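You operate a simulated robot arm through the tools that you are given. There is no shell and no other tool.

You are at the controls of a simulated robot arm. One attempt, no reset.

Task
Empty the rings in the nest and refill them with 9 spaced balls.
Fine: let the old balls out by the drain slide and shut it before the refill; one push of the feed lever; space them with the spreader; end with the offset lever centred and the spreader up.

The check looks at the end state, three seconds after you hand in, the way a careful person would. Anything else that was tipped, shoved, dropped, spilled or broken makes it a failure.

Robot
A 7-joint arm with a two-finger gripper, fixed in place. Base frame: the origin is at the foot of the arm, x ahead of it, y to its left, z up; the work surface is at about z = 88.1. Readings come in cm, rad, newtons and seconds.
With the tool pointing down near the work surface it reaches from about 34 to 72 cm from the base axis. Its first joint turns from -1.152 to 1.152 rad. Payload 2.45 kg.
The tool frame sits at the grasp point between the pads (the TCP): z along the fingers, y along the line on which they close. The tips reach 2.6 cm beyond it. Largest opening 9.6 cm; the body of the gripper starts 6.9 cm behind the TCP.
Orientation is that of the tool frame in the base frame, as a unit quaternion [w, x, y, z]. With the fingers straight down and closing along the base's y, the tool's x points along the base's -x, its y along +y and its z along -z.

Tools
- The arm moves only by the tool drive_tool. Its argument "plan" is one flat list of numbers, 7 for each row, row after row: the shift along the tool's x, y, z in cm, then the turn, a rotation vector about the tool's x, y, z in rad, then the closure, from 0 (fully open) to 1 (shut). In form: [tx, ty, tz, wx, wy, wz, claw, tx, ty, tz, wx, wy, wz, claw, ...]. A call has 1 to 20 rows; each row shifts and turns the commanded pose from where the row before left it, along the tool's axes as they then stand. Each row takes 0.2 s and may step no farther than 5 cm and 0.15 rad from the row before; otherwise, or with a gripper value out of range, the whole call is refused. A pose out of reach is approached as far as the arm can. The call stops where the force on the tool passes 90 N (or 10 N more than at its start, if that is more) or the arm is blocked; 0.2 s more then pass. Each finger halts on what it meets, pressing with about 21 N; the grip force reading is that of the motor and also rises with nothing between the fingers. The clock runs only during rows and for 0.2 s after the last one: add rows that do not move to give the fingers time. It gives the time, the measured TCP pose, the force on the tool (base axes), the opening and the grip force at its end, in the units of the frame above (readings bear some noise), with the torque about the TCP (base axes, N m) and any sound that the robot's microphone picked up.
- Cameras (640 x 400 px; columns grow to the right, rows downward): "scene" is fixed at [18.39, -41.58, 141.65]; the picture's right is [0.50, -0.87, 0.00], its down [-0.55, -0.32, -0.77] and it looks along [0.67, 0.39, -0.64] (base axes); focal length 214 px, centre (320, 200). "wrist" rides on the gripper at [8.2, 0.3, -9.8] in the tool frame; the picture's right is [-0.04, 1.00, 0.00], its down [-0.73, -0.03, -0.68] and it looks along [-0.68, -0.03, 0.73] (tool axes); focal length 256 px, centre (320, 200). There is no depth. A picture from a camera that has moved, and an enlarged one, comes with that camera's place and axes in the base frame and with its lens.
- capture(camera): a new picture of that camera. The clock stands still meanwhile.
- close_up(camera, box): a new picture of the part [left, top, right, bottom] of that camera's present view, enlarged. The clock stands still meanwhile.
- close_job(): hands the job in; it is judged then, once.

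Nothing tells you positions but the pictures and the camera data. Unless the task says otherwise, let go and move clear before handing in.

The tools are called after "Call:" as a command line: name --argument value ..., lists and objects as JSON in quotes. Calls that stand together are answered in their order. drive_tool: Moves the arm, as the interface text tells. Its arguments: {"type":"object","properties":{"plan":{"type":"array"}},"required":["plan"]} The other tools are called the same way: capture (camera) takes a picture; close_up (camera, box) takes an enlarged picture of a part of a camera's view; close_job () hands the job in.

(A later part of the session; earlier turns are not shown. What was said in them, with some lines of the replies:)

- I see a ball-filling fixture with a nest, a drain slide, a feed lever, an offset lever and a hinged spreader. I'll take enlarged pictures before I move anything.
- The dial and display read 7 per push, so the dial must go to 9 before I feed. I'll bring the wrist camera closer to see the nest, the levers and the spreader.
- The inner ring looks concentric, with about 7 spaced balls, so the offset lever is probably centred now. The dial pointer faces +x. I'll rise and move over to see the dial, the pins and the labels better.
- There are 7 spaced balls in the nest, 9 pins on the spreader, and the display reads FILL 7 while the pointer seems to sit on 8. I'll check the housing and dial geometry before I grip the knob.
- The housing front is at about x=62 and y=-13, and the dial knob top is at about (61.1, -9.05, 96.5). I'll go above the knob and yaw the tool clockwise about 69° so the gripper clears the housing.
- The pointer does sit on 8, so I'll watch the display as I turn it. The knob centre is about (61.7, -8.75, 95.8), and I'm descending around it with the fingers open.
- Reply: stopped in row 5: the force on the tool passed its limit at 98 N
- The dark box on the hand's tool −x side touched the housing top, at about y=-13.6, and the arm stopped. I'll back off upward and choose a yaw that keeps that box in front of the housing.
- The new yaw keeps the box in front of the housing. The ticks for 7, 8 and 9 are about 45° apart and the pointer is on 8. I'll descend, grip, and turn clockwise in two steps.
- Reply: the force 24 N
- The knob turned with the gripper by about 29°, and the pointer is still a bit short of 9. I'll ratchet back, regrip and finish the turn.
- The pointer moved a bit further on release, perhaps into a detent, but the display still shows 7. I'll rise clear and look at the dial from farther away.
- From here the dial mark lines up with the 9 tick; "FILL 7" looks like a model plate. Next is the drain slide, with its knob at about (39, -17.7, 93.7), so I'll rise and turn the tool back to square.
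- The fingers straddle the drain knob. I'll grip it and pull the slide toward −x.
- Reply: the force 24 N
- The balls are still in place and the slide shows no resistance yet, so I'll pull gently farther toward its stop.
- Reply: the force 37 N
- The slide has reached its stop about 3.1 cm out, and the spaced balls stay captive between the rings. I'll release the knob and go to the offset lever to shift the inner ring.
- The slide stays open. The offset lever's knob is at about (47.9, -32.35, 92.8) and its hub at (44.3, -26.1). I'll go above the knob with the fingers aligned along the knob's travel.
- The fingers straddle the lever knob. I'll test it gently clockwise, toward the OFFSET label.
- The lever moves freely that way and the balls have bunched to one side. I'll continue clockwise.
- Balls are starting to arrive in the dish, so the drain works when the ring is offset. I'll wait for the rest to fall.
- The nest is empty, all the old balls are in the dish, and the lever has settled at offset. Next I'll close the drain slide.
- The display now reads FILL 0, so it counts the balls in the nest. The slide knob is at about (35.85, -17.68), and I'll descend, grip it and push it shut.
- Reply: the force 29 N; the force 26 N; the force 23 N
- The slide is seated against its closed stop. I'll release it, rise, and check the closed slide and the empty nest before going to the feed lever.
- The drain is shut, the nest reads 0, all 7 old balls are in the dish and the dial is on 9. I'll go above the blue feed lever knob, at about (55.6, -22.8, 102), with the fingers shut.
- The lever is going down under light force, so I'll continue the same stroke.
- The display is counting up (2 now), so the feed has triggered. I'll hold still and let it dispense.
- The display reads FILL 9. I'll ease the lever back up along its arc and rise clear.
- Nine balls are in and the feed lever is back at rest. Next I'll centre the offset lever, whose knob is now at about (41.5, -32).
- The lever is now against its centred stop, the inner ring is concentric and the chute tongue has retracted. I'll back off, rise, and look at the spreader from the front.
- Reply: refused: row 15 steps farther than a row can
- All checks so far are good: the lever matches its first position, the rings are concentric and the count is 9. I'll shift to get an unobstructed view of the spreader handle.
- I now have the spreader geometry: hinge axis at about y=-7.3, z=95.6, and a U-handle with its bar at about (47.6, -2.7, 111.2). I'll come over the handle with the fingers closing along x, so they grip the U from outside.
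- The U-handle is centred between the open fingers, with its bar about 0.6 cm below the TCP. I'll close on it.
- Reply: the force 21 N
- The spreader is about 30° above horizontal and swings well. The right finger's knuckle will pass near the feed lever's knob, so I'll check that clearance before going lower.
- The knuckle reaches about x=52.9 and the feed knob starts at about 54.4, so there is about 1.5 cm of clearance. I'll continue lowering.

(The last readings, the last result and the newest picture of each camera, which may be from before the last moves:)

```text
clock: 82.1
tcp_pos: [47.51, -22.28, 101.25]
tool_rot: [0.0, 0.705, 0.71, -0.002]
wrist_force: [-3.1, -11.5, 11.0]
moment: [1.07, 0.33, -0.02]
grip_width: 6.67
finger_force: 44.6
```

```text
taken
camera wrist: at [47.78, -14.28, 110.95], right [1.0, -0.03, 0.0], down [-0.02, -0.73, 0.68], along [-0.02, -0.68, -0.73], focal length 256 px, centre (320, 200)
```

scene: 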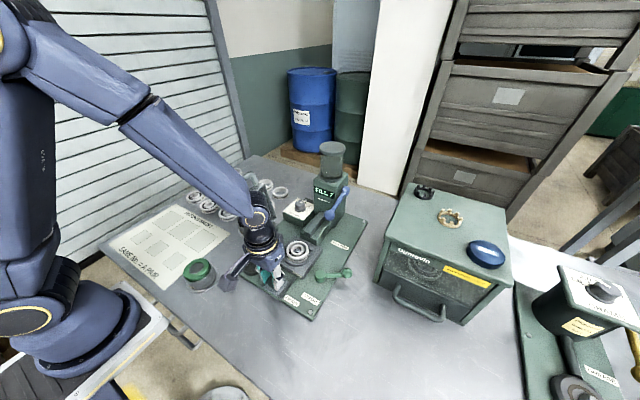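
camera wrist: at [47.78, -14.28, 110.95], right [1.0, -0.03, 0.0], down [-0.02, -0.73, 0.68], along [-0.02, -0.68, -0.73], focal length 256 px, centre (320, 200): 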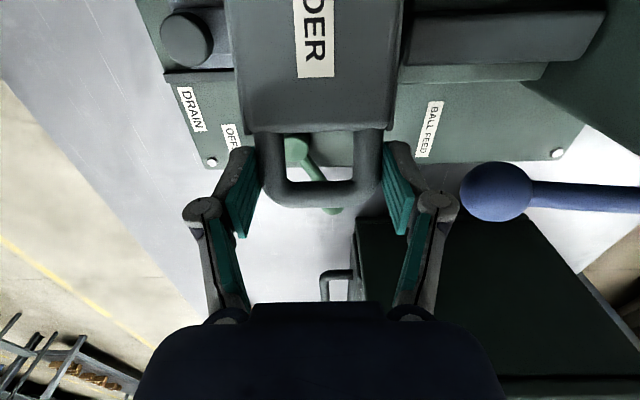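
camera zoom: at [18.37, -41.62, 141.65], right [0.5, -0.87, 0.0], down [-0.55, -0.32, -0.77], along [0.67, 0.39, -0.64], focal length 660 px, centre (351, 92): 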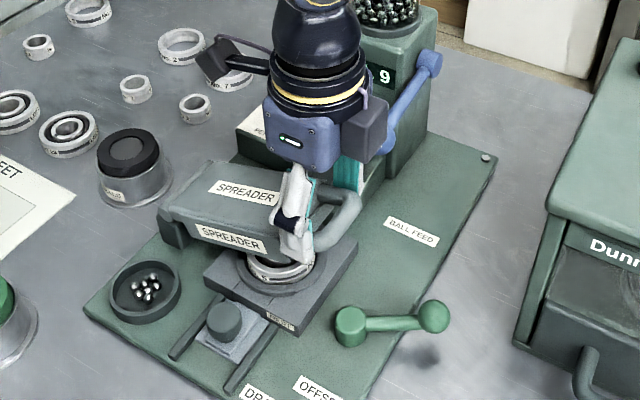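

Call:
drive_tool --plan '[-0.16, 0, 0.66, 0, 0, 0, 0.7, -0.14, 0, 0.66, 0, 0, 0, 0.7, 0, 0, 0, 0, 0, 0, 0.7]'

Call:
close_up --camera "scene" --box '[270, 190, 350, 280]'

```text
clock: 82.9
tcp_pos: [47.57, -22.56, 99.92]
tool_rot: [0.0, 0.706, 0.709, -0.001]
wrist_force: [-4.2, -14.3, 9.1]
moment: [0.81, 0.23, 0.11]
grip_width: 6.62
finger_force: 44.7
```

```text
4.44 times, centred on (310, 235) of scene
camera zoom: at [18.37, -41.62, 141.64], right [0.5, -0.87, 0.0], down [-0.55, -0.32, -0.77], along [0.67, 0.39, -0.64], focal length 953 px, centre (364, 44)
```

zoom: 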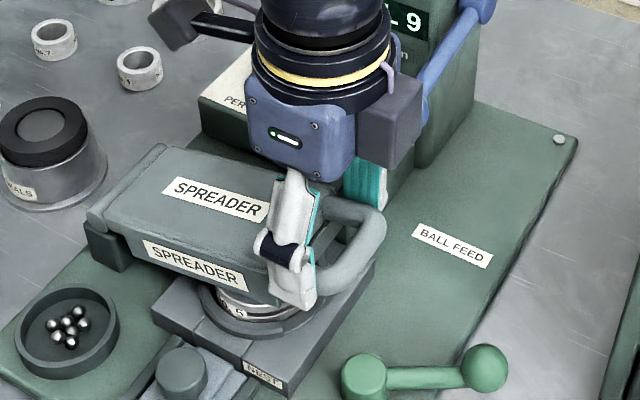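

Call:
drive_tool --plan '[-0.05, 0, 0.66, 0, 0, 0, 0.7, 0, 0, 0.66, 0, 0, 0, 0.7, 0, 0, 0, 0, 0, 0, 0.7]'

Call:
close_up --camera "scene" --box '[270, 190, 350, 280]'

```text
clock: 83.7
tcp_pos: [47.46, -22.79, 98.7]
tool_rot: [0.0, 0.705, 0.709, -0.002]
wrist_force: [-4.6, -17.4, 7.3]
moment: [0.67, 0.11, 0.52]
grip_width: 6.63
finger_force: 44.6
```

```text
4.44 times, centred on (310, 235) of scene
camera zoom: at [18.36, -41.63, 141.64], right [0.5, -0.87, 0.0], down [-0.55, -0.32, -0.77], along [0.67, 0.39, -0.64], focal length 953 px, centre (364, 44)
```

zoom: 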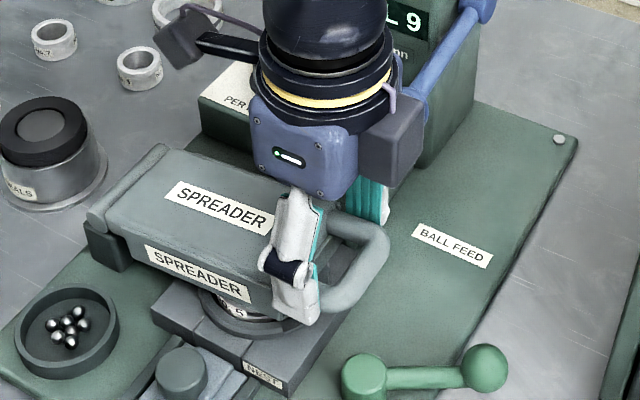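

Call:
drive_tool --plan '[-0.15, 0, 0.5, 0, 0, 0, 0.7, -0.05, 0, 0.5, 0, 0, 0, 0.7, 0, 0, 0, 0, 0, 0, 0.7]'

Call:
close_up --camera "scene" --box '[270, 190, 350, 280]'

Call:
capture --camera "wrist"

```text
clock: 84.5
tcp_pos: [47.49, -22.84, 97.69]
tool_rot: [-0.001, 0.705, 0.71, -0.001]
wrist_force: [-9.3, -13.0, 2.9]
moment: [0.34, 0.1, 0.41]
grip_width: 6.57
finger_force: 44.9
```

```text
4.44 times, centred on (310, 235) of scene
camera zoom: at [18.36, -41.62, 141.65], right [0.5, -0.87, 0.0], down [-0.55, -0.32, -0.77], along [0.67, 0.39, -0.64], focal length 953 px, centre (364, 44)
```

zoom: 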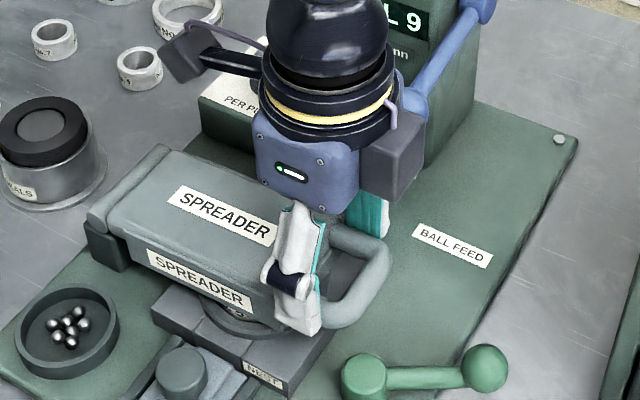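

```text
taken
camera wrist: at [47.8, -14.78, 107.31], right [1.0, -0.03, 0.0], down [-0.02, -0.73, 0.68], along [-0.03, -0.68, -0.73], focal length 256 px, centre (320, 200)
```

wrist: 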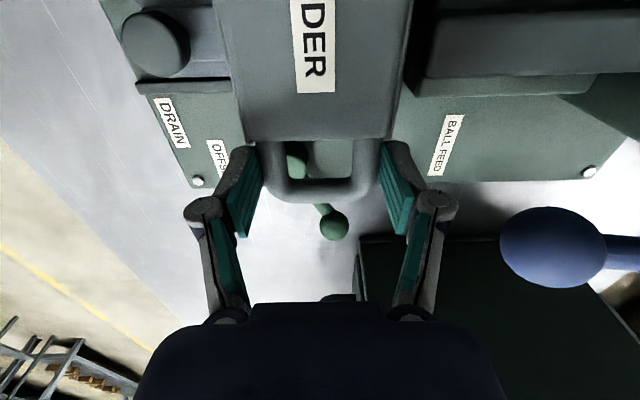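

Call:
drive_tool --plan '[-0.05, 0, 0.35, 0, 0, 0, 0.7, 0, 0, 0.35, 0, 0, 0, 0.7, 0, 0, 0, 0, 0, 0, 0.7]'

Call:
close_up --camera "scene" --box '[270, 190, 350, 280]'

```text
clock: 85.1
tcp_pos: [47.93, -22.64, 97.77]
tool_rot: [0.002, 0.705, 0.709, 0.002]
wrist_force: [-0.1, -0.1, -0.2]
moment: [0.02, -0.02, 0.06]
grip_width: 0.0
finger_force: 4.7
stopped in row 3: the force on the tool passed its limit at 96 N (the readings are from after the stop); the commanded pose is now the measured one
```

```text
4.44 times, centred on (310, 235) of scene
camera zoom: at [18.4, -41.58, 141.65], right [0.5, -0.87, 0.0], down [-0.55, -0.32, -0.77], along [0.67, 0.39, -0.64], focal length 953 px, centre (364, 44)
```

zoom: 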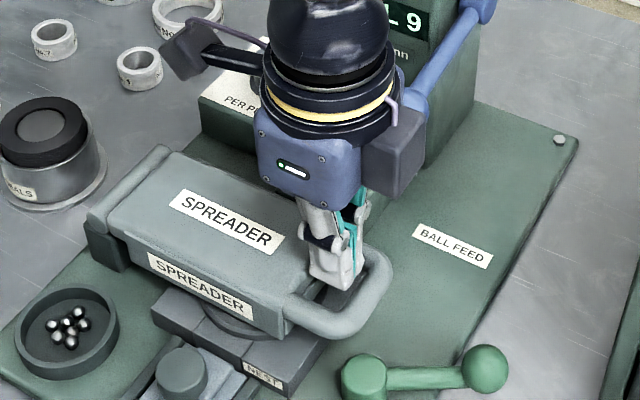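

The gripper slipped off and shut inside the U-handle opening, and the spreader looks down. There is no contact force now, so I'll rise straight up a little and look.

Call:
drive_tool --plan '[0, 0, -1.5, 0, 0, 0, 1, 0, 0, -3, 0, 0, 0, 1, 0, 0, -4, 0, 0, 0, 1, 0, 0, -4, 0, 0, 0, 1]'

Call:
close_up --camera "scene" --box '[230, 170, 370, 310]'

Call:
close_up --camera "scene" --box '[270, 210, 330, 270]'

Call:
capture --camera "wrist"

```text
clock: 86.1
tcp_pos: [47.69, -22.83, 110.2]
tool_rot: [0.002, 0.705, 0.709, 0.002]
wrist_force: [0.0, 0.1, 0.4]
moment: [-0.04, -0.01, 0.0]
grip_width: 0.0
finger_force: 20.4
```

```text
2.86 times, centred on (300, 240) of scene
camera zoom: at [18.39, -41.58, 141.65], right [0.5, -0.87, 0.0], down [-0.55, -0.32, -0.77], along [0.67, 0.39, -0.64], focal length 613 px, centre (377, 86)
```

zoom: 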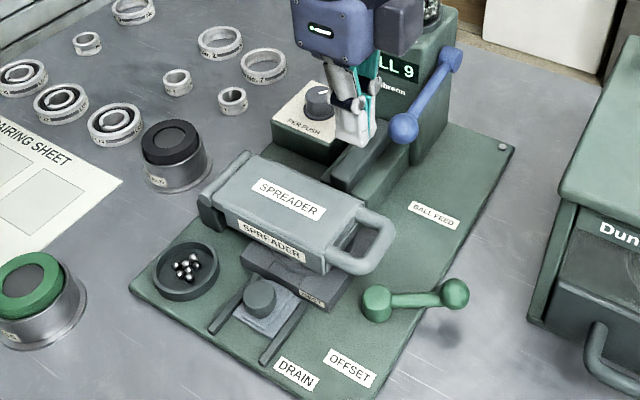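

```text
6.67 times, centred on (300, 240) of scene
camera zoom: at [18.39, -41.58, 141.65], right [0.5, -0.87, 0.0], down [-0.55, -0.32, -0.77], along [0.67, 0.39, -0.64], focal length 1430 px, centre (453, -67)
```

zoom: 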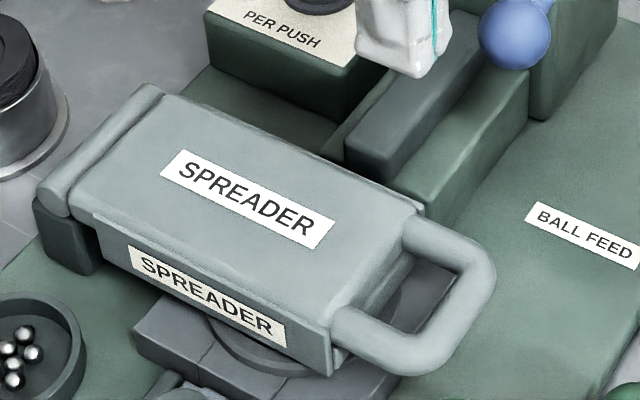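

```text
taken
camera wrist: at [47.84, -14.76, 119.85], right [1.0, -0.03, 0.01], down [-0.03, -0.73, 0.68], along [-0.02, -0.68, -0.73], focal length 256 px, centre (320, 200)
```

wrist: 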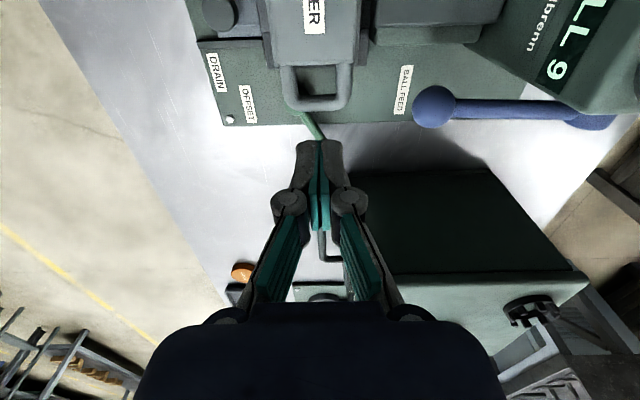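

The spreader lies flat over the nest. I'll press lightly on its frame with closed fingers to be sure it is fully seated.

Call:
drive_tool --plan '[2, -0.15, 2, 0, 0, 0, 1, 2, -0.15, 3, 0, 0, 0, 1, 0, 0, 3, 0, 0, 0, 1, 0, 0, 1.5, 0, 0, 0, 1, 0, 0, 0.7, 0, 0, 0, 1, 0, 0, 0.4, 0, 0, 0, 1]'

Call:
close_up --camera "scene" --box '[270, 190, 350, 280]'

```text
clock: 87.5
tcp_pos: [47.57, -18.79, 99.63]
tool_rot: [0.003, 0.704, 0.71, 0.003]
wrist_force: [0.2, 0.2, -0.1]
moment: [0.02, -0.02, -0.01]
grip_width: 0.0
finger_force: 20.5
```

```text
4.44 times, centred on (310, 235) of scene
camera zoom: at [18.39, -41.58, 141.65], right [0.5, -0.87, 0.0], down [-0.55, -0.32, -0.77], along [0.67, 0.39, -0.64], focal length 953 px, centre (364, 44)
```

zoom: 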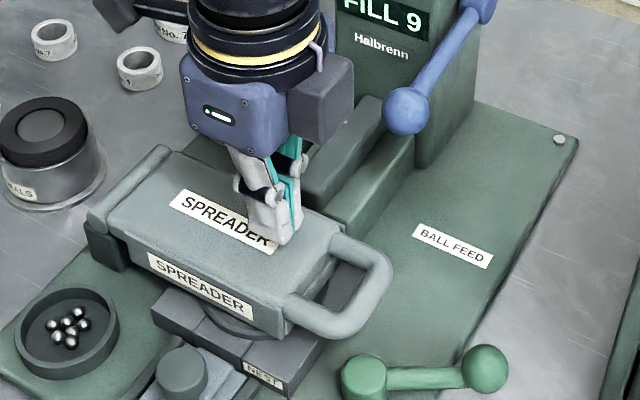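

Call:
drive_tool --plan '[0, 0, 0.3, 0, 0, 0, 1, 0, 0, 0.2, 0, 0, 0, 1, 0, 0, 0.2, 0, 0, 0, 1]'

```text
clock: 88.3
tcp_pos: [47.51, -18.77, 98.8]
tool_rot: [0.004, 0.704, 0.71, 0.003]
wrist_force: [0.3, 0.2, -0.2]
moment: [0.0, -0.02, 0.02]
grip_width: 0.0
finger_force: 20.7
```

Call:
drive_tool --plan '[0, 0, 0.25, 0, 0, 0, 1, 0, 0, 0.2, 0, 0, 0, 1, 0, 0, 0.2, 0, 0, 0, 1]'

Call:
close_up --camera "scene" --box '[270, 190, 350, 280]'

```text
clock: 89.1
tcp_pos: [47.58, -18.81, 98.11]
tool_rot: [0.003, 0.704, 0.71, 0.001]
wrist_force: [-0.1, -0.3, -0.9]
moment: [0.02, -0.02, 0.0]
grip_width: 0.0
finger_force: 21.1
```

```text
4.44 times, centred on (310, 235) of scene
camera zoom: at [18.39, -41.58, 141.65], right [0.5, -0.87, 0.0], down [-0.55, -0.32, -0.77], along [0.67, 0.39, -0.64], focal length 953 px, centre (364, 44)
```

zoom: 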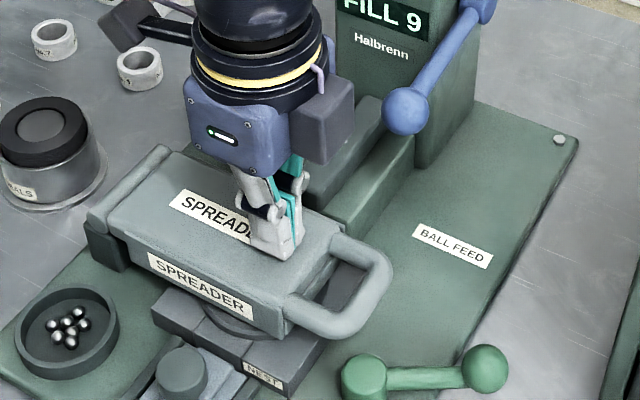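

Call:
drive_tool --plan '[0, 0, 0.2, 0, 0, 0, 1, 0, 0, 0.2, 0, 0, 0, 1, 0, 0, 0, 0, 0, 0, 1]'

```text
clock: 89.9
tcp_pos: [47.67, -18.79, 97.9]
tool_rot: [0.004, 0.705, 0.71, 0.003]
wrist_force: [-5.4, 2.7, 26.5]
moment: [0.2, 0.19, 0.02]
grip_width: 0.6
finger_force: 28.6
```

Call:
drive_tool --plan '[0, 0, 0.15, 0, 0, 0, 1, 0, 0, 0, 0, 0, 0, 1]'

```text
clock: 90.5
tcp_pos: [47.59, -18.73, 97.91]
tool_rot: [0.005, 0.703, 0.711, 0.003]
wrist_force: [-10.8, 7.1, 57.9]
moment: [0.56, 0.36, 0.05]
grip_width: 0.58
finger_force: 28.3
```

The spreader is firmly seated; it held 58 N with no movement. Now I'll raise it again, so I'll go up, open, and come down around the U-handle from outside.

Call:
drive_tool --plan '[0, 0, -1, 0, 0, 0, 1, 0, 0, -3, 0, 0, 0, 1, 0, 0, -4, 0, 0, 0, 0.5, 0, 0, -2, 0, 0, 0, 0, -2.5, -0.1, 0, 0, 0, 0, 0, -2.5, -0.1, 0, 0, 0, 0, 0, 0, 0, 0, 0, 0, 0, 0, 0, 0, 0, 0, 0, 0, 0, 0, 0, 0, 0, 0, 0, 0]'

Call:
capture --camera "wrist"

Call:
close_up --camera "wrist" --box '[250, 50, 390, 190]'

Call:
close_up --camera "scene" --box '[270, 190, 350, 280]'

```text
clock: 92.5
tcp_pos: [47.3, -23.68, 107.7]
tool_rot: [0.004, 0.704, 0.711, 0.002]
wrist_force: [-0.4, 0.4, 0.0]
moment: [-0.03, -0.06, -0.01]
grip_width: 9.59
finger_force: 0.1
```

```text
taken
camera wrist: at [47.47, -15.69, 117.46], right [1.0, -0.03, 0.01], down [-0.03, -0.73, 0.68], along [-0.02, -0.68, -0.73], focal length 256 px, centre (320, 200)
```

wrist: 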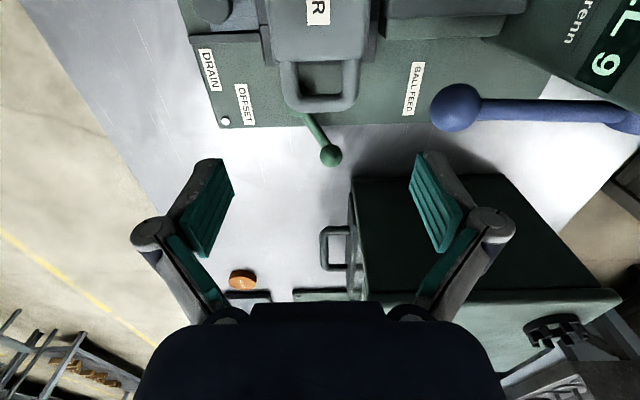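

```text
2.86 times, centred on (320, 120) of wrist
camera zoom: at [47.47, -15.69, 117.46], right [1.0, -0.03, 0.01], down [-0.03, -0.73, 0.68], along [-0.02, -0.68, -0.73], focal length 731 px, centre (320, 429)
```

zoom: 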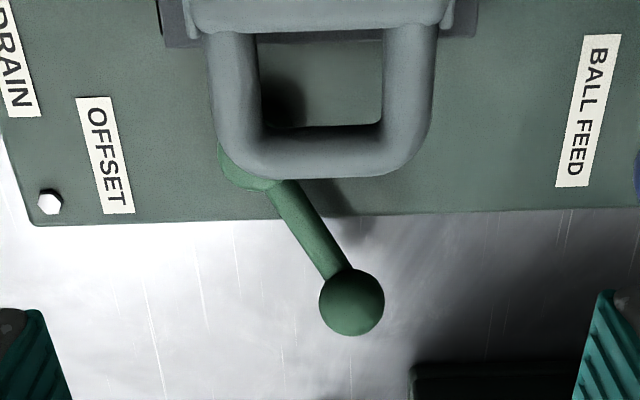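

```text
4.44 times, centred on (310, 235) of scene
camera zoom: at [18.39, -41.58, 141.65], right [0.5, -0.87, 0.0], down [-0.55, -0.32, -0.77], along [0.67, 0.39, -0.64], focal length 953 px, centre (364, 44)
```

zoom: 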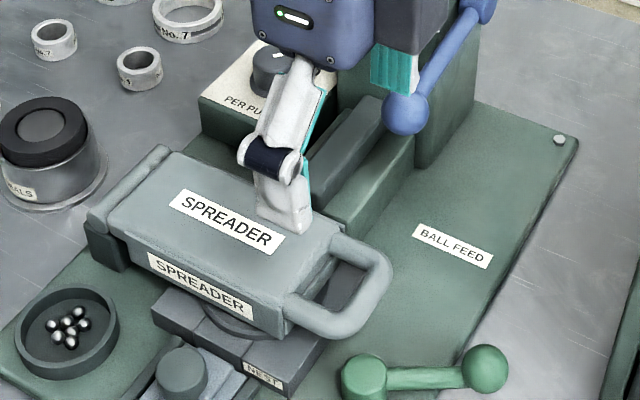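

Call:
drive_tool --plan '[0, 0.15, 2, 0, 0, 0, 0.19, 0, 0, 3, 0, 0, 0, 0.19, 0, 0, 3, 0, 0, 0, 0.19, 0, 0, 1.5, 0, 0, 0, 0.19, 0, 0, 1, 0, 0, 0, 0.19, 0, 0, 0.6, 0, 0, 0, 0.19, 0, 0, 0, 0, 0, 0, 0.19]'

Call:
capture --camera "wrist"

Call:
close_up --camera "scene" --box '[280, 200, 360, 290]'

```text
clock: 94.1
tcp_pos: [47.58, -23.69, 96.57]
tool_rot: [0.004, 0.704, 0.71, 0.003]
wrist_force: [0.4, -0.4, -0.9]
moment: [-0.01, 0.02, 0.0]
grip_width: 7.76
finger_force: 0.1
```

```text
taken
camera wrist: at [47.69, -15.68, 106.22], right [1.0, -0.03, 0.01], down [-0.03, -0.73, 0.68], along [-0.02, -0.68, -0.73], focal length 256 px, centre (320, 200)
```

wrist: 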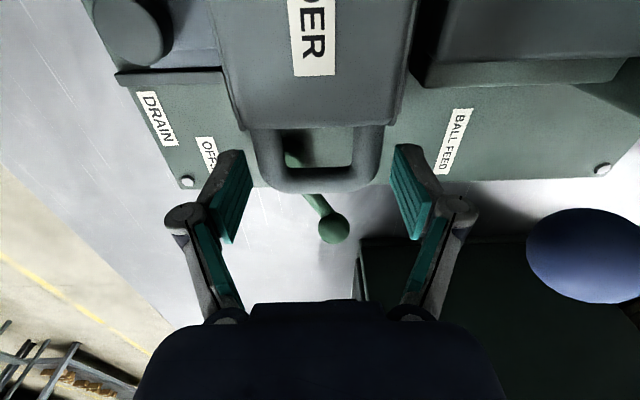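

```text
4.44 times, centred on (320, 245) of scene
camera zoom: at [18.39, -41.58, 141.65], right [0.5, -0.87, 0.0], down [-0.55, -0.32, -0.77], along [0.67, 0.39, -0.64], focal length 953 px, centre (320, 0)
```

zoom: 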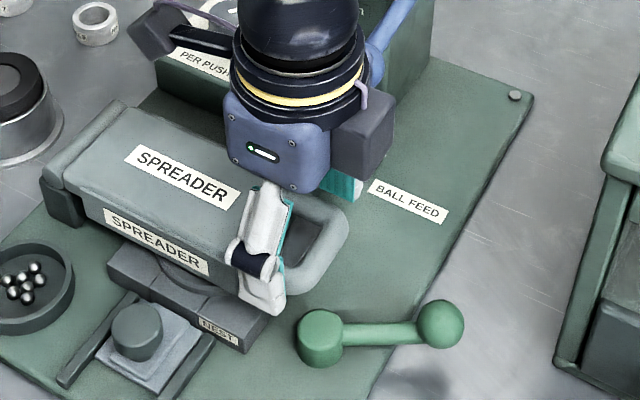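

Call:
drive_tool --plan '[0, 0, 0.35, 0, 0, 0, 0.19, 0, -0.1, 0, 0, 0, 0, 0.7, 0, 0, 0, 0, 0, 0, 0.7, 0, 0, 0, 0, 0, 0, 0.7, 0, 0, 0, 0, 0, 0, 0.7]'

Call:
close_up --camera "scene" --box '[280, 200, 360, 290]'

```text
clock: 95.3
tcp_pos: [47.44, -23.78, 96.21]
tool_rot: [0.004, 0.704, 0.71, 0.002]
wrist_force: [5.2, 2.9, -4.6]
moment: [-0.47, -0.13, -0.09]
grip_width: 6.58
finger_force: 44.3
```

```text
4.44 times, centred on (320, 245) of scene
camera zoom: at [18.41, -41.58, 141.65], right [0.5, -0.87, 0.0], down [-0.55, -0.32, -0.77], along [0.67, 0.39, -0.64], focal length 953 px, centre (320, 0)
```

zoom: 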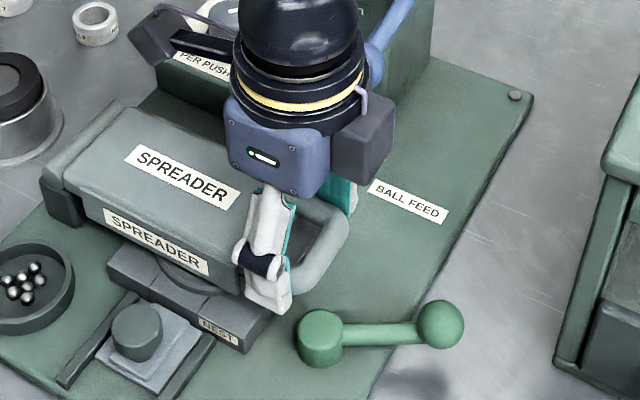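

I have a good grip (6.58 cm) on the U-handle. I'll lift along the arc.

Call:
drive_tool --plan '[0.02, 0, -0.7, 0, 0, 0, 0.7, 0.04, 0, -0.71, 0, 0, 0, 0.7, 0.19, 0, -1.41, 0, 0, 0, 0.7]'

Call:
close_up --camera "scene" --box '[280, 200, 360, 290]'

```text
clock: 96.1
tcp_pos: [47.49, -23.46, 99.15]
tool_rot: [0.005, 0.704, 0.71, 0.002]
wrist_force: [8.2, -0.3, -10.3]
moment: [-1.43, -0.34, -0.05]
grip_width: 6.63
finger_force: 44.3
```

```text
4.44 times, centred on (320, 245) of scene
camera zoom: at [18.43, -41.59, 141.65], right [0.5, -0.87, 0.0], down [-0.55, -0.32, -0.77], along [0.67, 0.39, -0.64], focal length 953 px, centre (320, 0)
```

zoom: 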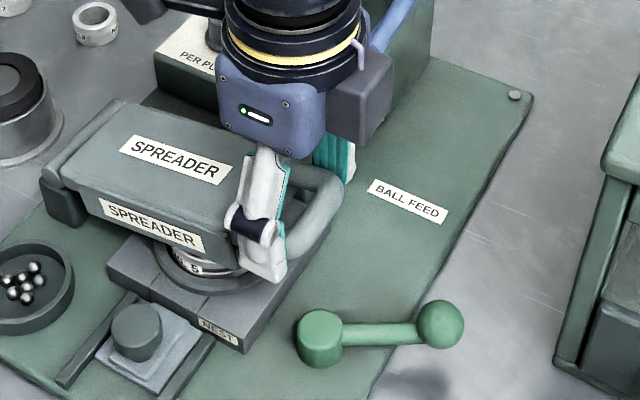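

It is lifting well, with low forces. I'll continue along the arc.

Call:
drive_tool --plan '[0.31, 0, -1.39, 0, 0, 0, 0.7, 0.42, 0, -1.35, 0, 0, 0, 0.7, 0.55, 0, -1.32, 0, 0, 0, 0.7, 0.65, 0, -1.26, 0, 0, 0, 0.7, 0.77, 0, -1.2, 0, 0, 0, 0.7, 0.86, 0, -1.13, 0, 0, 0, 0.7]'

Call:
close_up --camera "scene" --box '[250, 160, 370, 290]'

```text
clock: 97.5
tcp_pos: [47.45, -20.02, 106.64]
tool_rot: [0.005, 0.705, 0.709, 0.003]
wrist_force: [20.8, -2.5, -9.7]
moment: [-1.41, -0.47, -0.03]
grip_width: 6.62
finger_force: 45.0
```

```text
3.08 times, centred on (310, 225) of scene
camera zoom: at [18.47, -41.59, 141.64], right [0.5, -0.87, 0.0], down [-0.55, -0.32, -0.77], along [0.67, 0.39, -0.64], focal length 660 px, centre (351, 123)
```

zoom: 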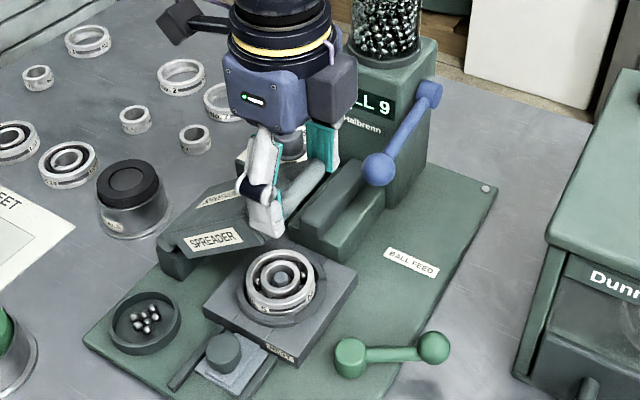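

Call:
close_up --camera "scene" --box '[280, 235, 320, 270]'

Call:
drive_tool --plan '[0.96, 0.08, -1.05, 0, 0, 0, 0.7, 1.05, 0, -0.96, 0, 0, 0, 0.7, 1.13, 0, -0.86, 0, 0, 0, 0.7, 1.2, 0, -0.77, 0, 0, 0, 0.7, 1.26, 0, -0.65, 0, 0, 0, 0.7, 1.32, 0, -0.55, 0, 0, 0, 0.7]'

Call:
close_up --camera "scene" --box '[230, 140, 350, 280]'

```text
11.43 times, centred on (300, 252) of scene
camera zoom: at [18.47, -41.59, 141.64], right [0.5, -0.87, 0.0], down [-0.55, -0.32, -0.77], along [0.67, 0.39, -0.64], focal length 2451 px, centre (549, -400)
```

zoom: 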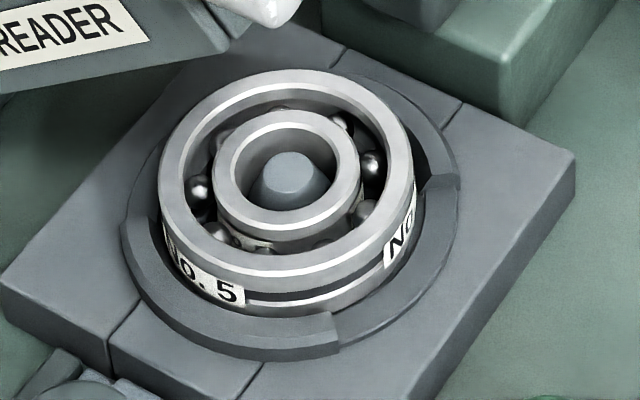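

```text
clock: 98.9
tcp_pos: [47.44, -13.13, 111.49]
tool_rot: [0.006, 0.704, 0.71, 0.003]
wrist_force: [20.0, -7.4, 2.6]
moment: [-0.94, -0.79, 0.02]
grip_width: 6.63
finger_force: 42.3
```

```text
2.86 times, centred on (290, 210) of scene
camera zoom: at [18.45, -41.61, 141.64], right [0.5, -0.87, 0.0], down [-0.55, -0.32, -0.77], along [0.67, 0.39, -0.64], focal length 613 px, centre (406, 171)
```

zoom: 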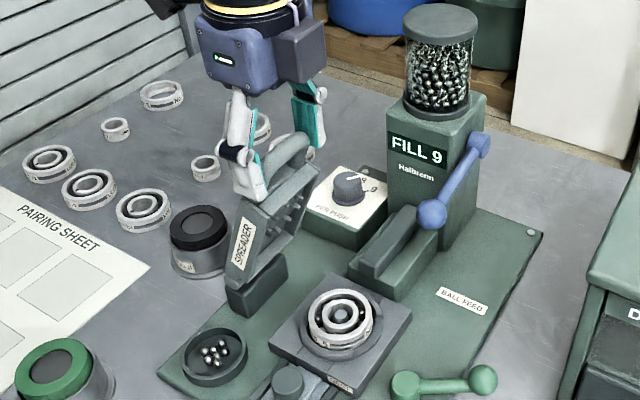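

The balls are spaced. I'll finish raising the spreader past vertical to its rest.

Call:
drive_tool --plan '[1.35, 0, -0.42, 0, 0, 0, 0.7, 1.39, 0, -0.31, 0, 0, 0, 0.7, 1.41, 0, -0.19, 0, 0, 0, 0.7, 1.42, 0, -0.06, 0, 0, 0, 0.7, 1.42, 0, 0.06, 0, 0, 0, 0.7, 1.41, 0, 0.19, 0, 0, 0, 0.7]'

Call:
close_up --camera "scene" --box '[230, 140, 350, 280]'

```text
clock: 100.3
tcp_pos: [47.39, -4.51, 112.35]
tool_rot: [0.005, 0.704, 0.71, 0.004]
wrist_force: [18.7, -5.9, 11.2]
moment: [-1.39, -0.27, 0.14]
grip_width: 6.6
finger_force: 45.0
```

```text
2.86 times, centred on (290, 210) of scene
camera zoom: at [18.43, -41.6, 141.64], right [0.5, -0.87, 0.0], down [-0.55, -0.32, -0.77], along [0.67, 0.39, -0.64], focal length 613 px, centre (406, 171)
```

zoom: 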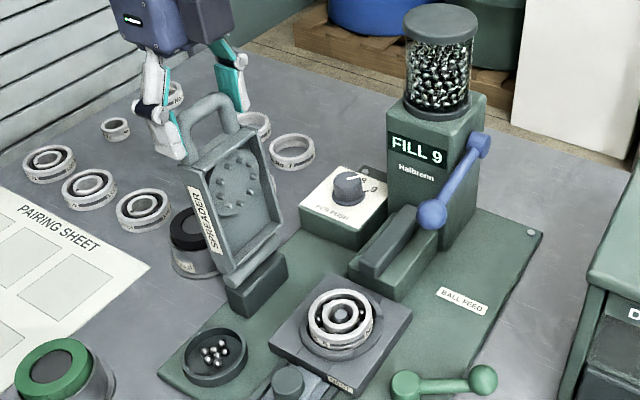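

Call:
drive_tool --plan '[0.6, 0, 0.12, 0, 0, 0, 0.7, 0.5, 0, 0.12, 0, 0, 0, 0.7, 0, 0, 0, 0, 0, 0, 0.7]'

Call:
close_up --camera "scene" --box '[230, 140, 350, 280]'

```text
clock: 101.1
tcp_pos: [47.51, -3.39, 112.0]
tool_rot: [0.006, 0.704, 0.71, 0.004]
wrist_force: [19.1, -4.2, 13.4]
moment: [-1.26, -0.33, -0.1]
grip_width: 6.6
finger_force: 44.9
```

```text
2.86 times, centred on (290, 210) of scene
camera zoom: at [18.43, -41.59, 141.65], right [0.5, -0.87, 0.0], down [-0.55, -0.32, -0.77], along [0.67, 0.39, -0.64], focal length 613 px, centre (406, 171)
```

zoom: 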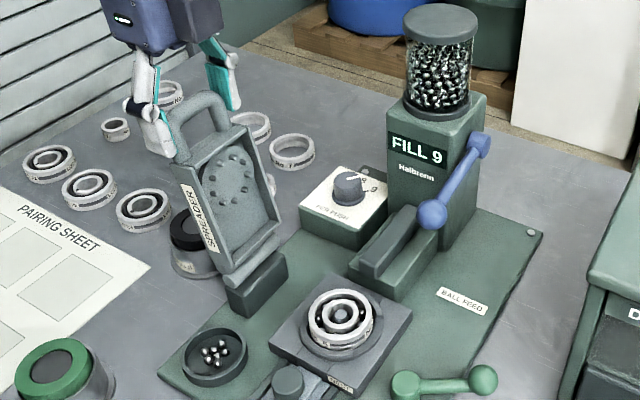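

The spreader is back at its start lean. I'll release it and rise clear.

Call:
drive_tool --plan '[0, 0, 0, 0, 0, 0, 0.28, 0, 0, 0, 0, 0, 0, 0.2, 0, 0, 0, 0, 0, 0, 0.1, 0, 0, 0, 0, 0, 0, 0, 0, 0, 0, 0, 0, 0, 0, 0, 0, -2, 0, 0, 0, 0, 0, 0, -3, 0, 0, 0, 0, 0, 0, -4, 0, 0, 0, 0, 0, 0, -4, 0, 0, 0, 0]'

Call:
capture --camera "wrist"

Call:
close_up --camera "wrist" --box '[290, 100, 350, 160]'

Call:
close_up --camera "scene" --box '[230, 140, 390, 310]'

Call:
close_up --camera "scene" --box '[280, 235, 320, 270]'

```text
clock: 103.1
tcp_pos: [47.13, -3.41, 125.03]
tool_rot: [0.004, 0.704, 0.71, 0.003]
wrist_force: [-0.4, -0.3, 0.0]
moment: [0.01, -0.01, -0.01]
grip_width: 9.59
finger_force: 0.1
```

```text
taken
camera wrist: at [47.28, 4.57, 134.66], right [1.0, -0.03, 0.01], down [-0.03, -0.73, 0.68], along [-0.02, -0.68, -0.73], focal length 256 px, centre (320, 200)
```

wrist: 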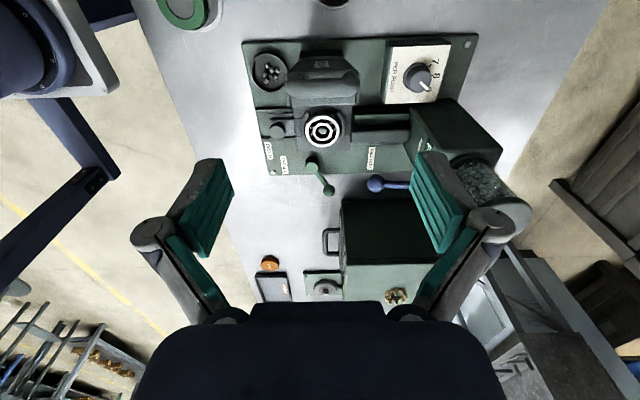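

```text
6.67 times, centred on (320, 130) of wrist
camera zoom: at [47.28, 4.57, 134.66], right [1.0, -0.03, 0.01], down [-0.03, -0.73, 0.68], along [-0.02, -0.68, -0.73], focal length 1707 px, centre (320, 667)
```

zoom: 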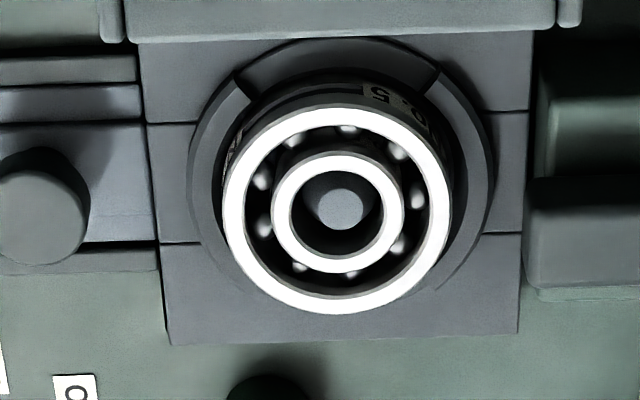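

```text
2.35 times, centred on (310, 225) of scene
camera zoom: at [18.39, -41.58, 141.65], right [0.5, -0.87, 0.0], down [-0.55, -0.32, -0.77], along [0.67, 0.39, -0.64], focal length 505 px, centre (344, 141)
```

zoom: 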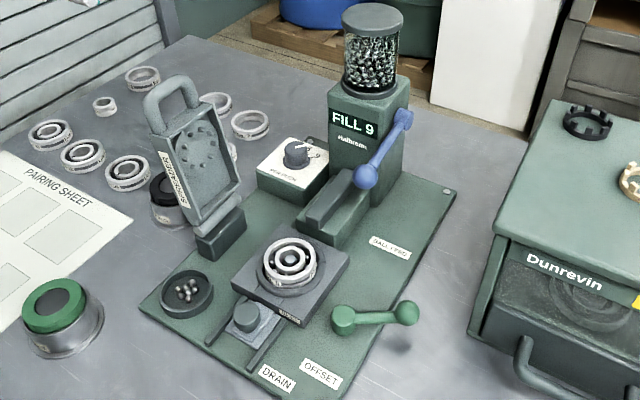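

```text
11.43 times, centred on (300, 252) of scene
camera zoom: at [18.39, -41.58, 141.65], right [0.5, -0.87, 0.0], down [-0.55, -0.32, -0.77], along [0.67, 0.39, -0.64], focal length 2451 px, centre (549, -400)
```

zoom: 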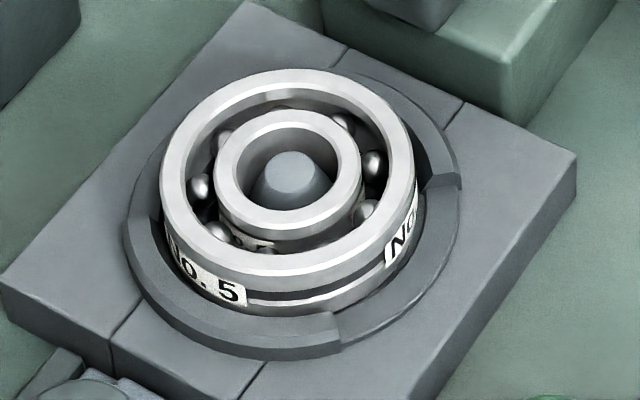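

Nine balls are evenly spaced, the display reads FILL 9, the drain is shut, the offset lever is centred, the spreader is up and the 7 old balls are in the dish. I'll move the arm a bit further away and take a final look.

Call:
drive_tool --plan '[0, 0, -4, 0, 0, 0, 0, 0, -3, -3, 0, 0, 0, 0, 0, -4, 0, 0, 0, 0, 0, 0, -4, 0, 0, 0, 0, 0, 0, 0, 0, 0, 0, 0, 0, 0, 0, 0, 0, 0, 0, 0]'

Call:
capture --camera "scene"

Call:
close_up --camera "scene" --box '[230, 140, 390, 310]'

```text
clock: 104.5
tcp_pos: [36.14, -3.62, 131.84]
tool_rot: [0.004, 0.705, 0.71, 0.003]
wrist_force: [0.1, 0.0, 0.2]
moment: [0.02, 0.03, -0.01]
grip_width: 9.61
finger_force: 0.0
```

```text
taken
```

scene: 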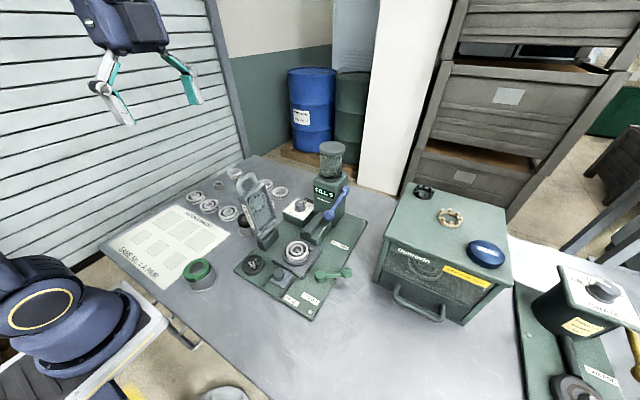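

```text
2.35 times, centred on (310, 225) of scene
camera zoom: at [18.39, -41.58, 141.65], right [0.5, -0.87, 0.0], down [-0.55, -0.32, -0.77], along [0.67, 0.39, -0.64], focal length 505 px, centre (344, 141)
```

zoom: 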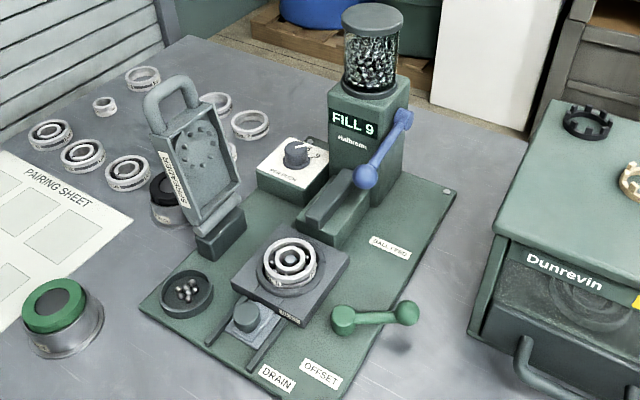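

Everything is in its end state and the arm is clear, so I'm handing in.

Call:
close_job

```text
The job is handed in.
```

The rings in the nest now hold 9 evenly spaced balls, and I've handed the job in. The display reads FILL 9, and I counted nine balls in the last close-up.

- **Draining:** the 7 old balls left through the drain slide into the dish on the base plate. They only dropped once I moved the offset lever over. I then pushed the slide back against its closed stop.
- **Refill:** the "per push" dial was set to 8, so I turned it to 9. One push of the feed lever then put in 9 balls.
- **Spacing:** with the offset lever centred, I lowered the spreader until it seated, then raised it again.
- **End state:** the offset lever is centred, the spreader is up, and the arm is clear with the gripper open.

The arm was stopped by its force limit twice:

- **At the dial:** the hand touched the top of the feeder housing on the first approach. I backed off and came in at a different angle.
- **At the spreader:** the gripper slipped off the handle at the bottom of its travel, dropping the spreader the last few millimetres.

I saw nothing tipped, spilled or out of place in the final pictures.
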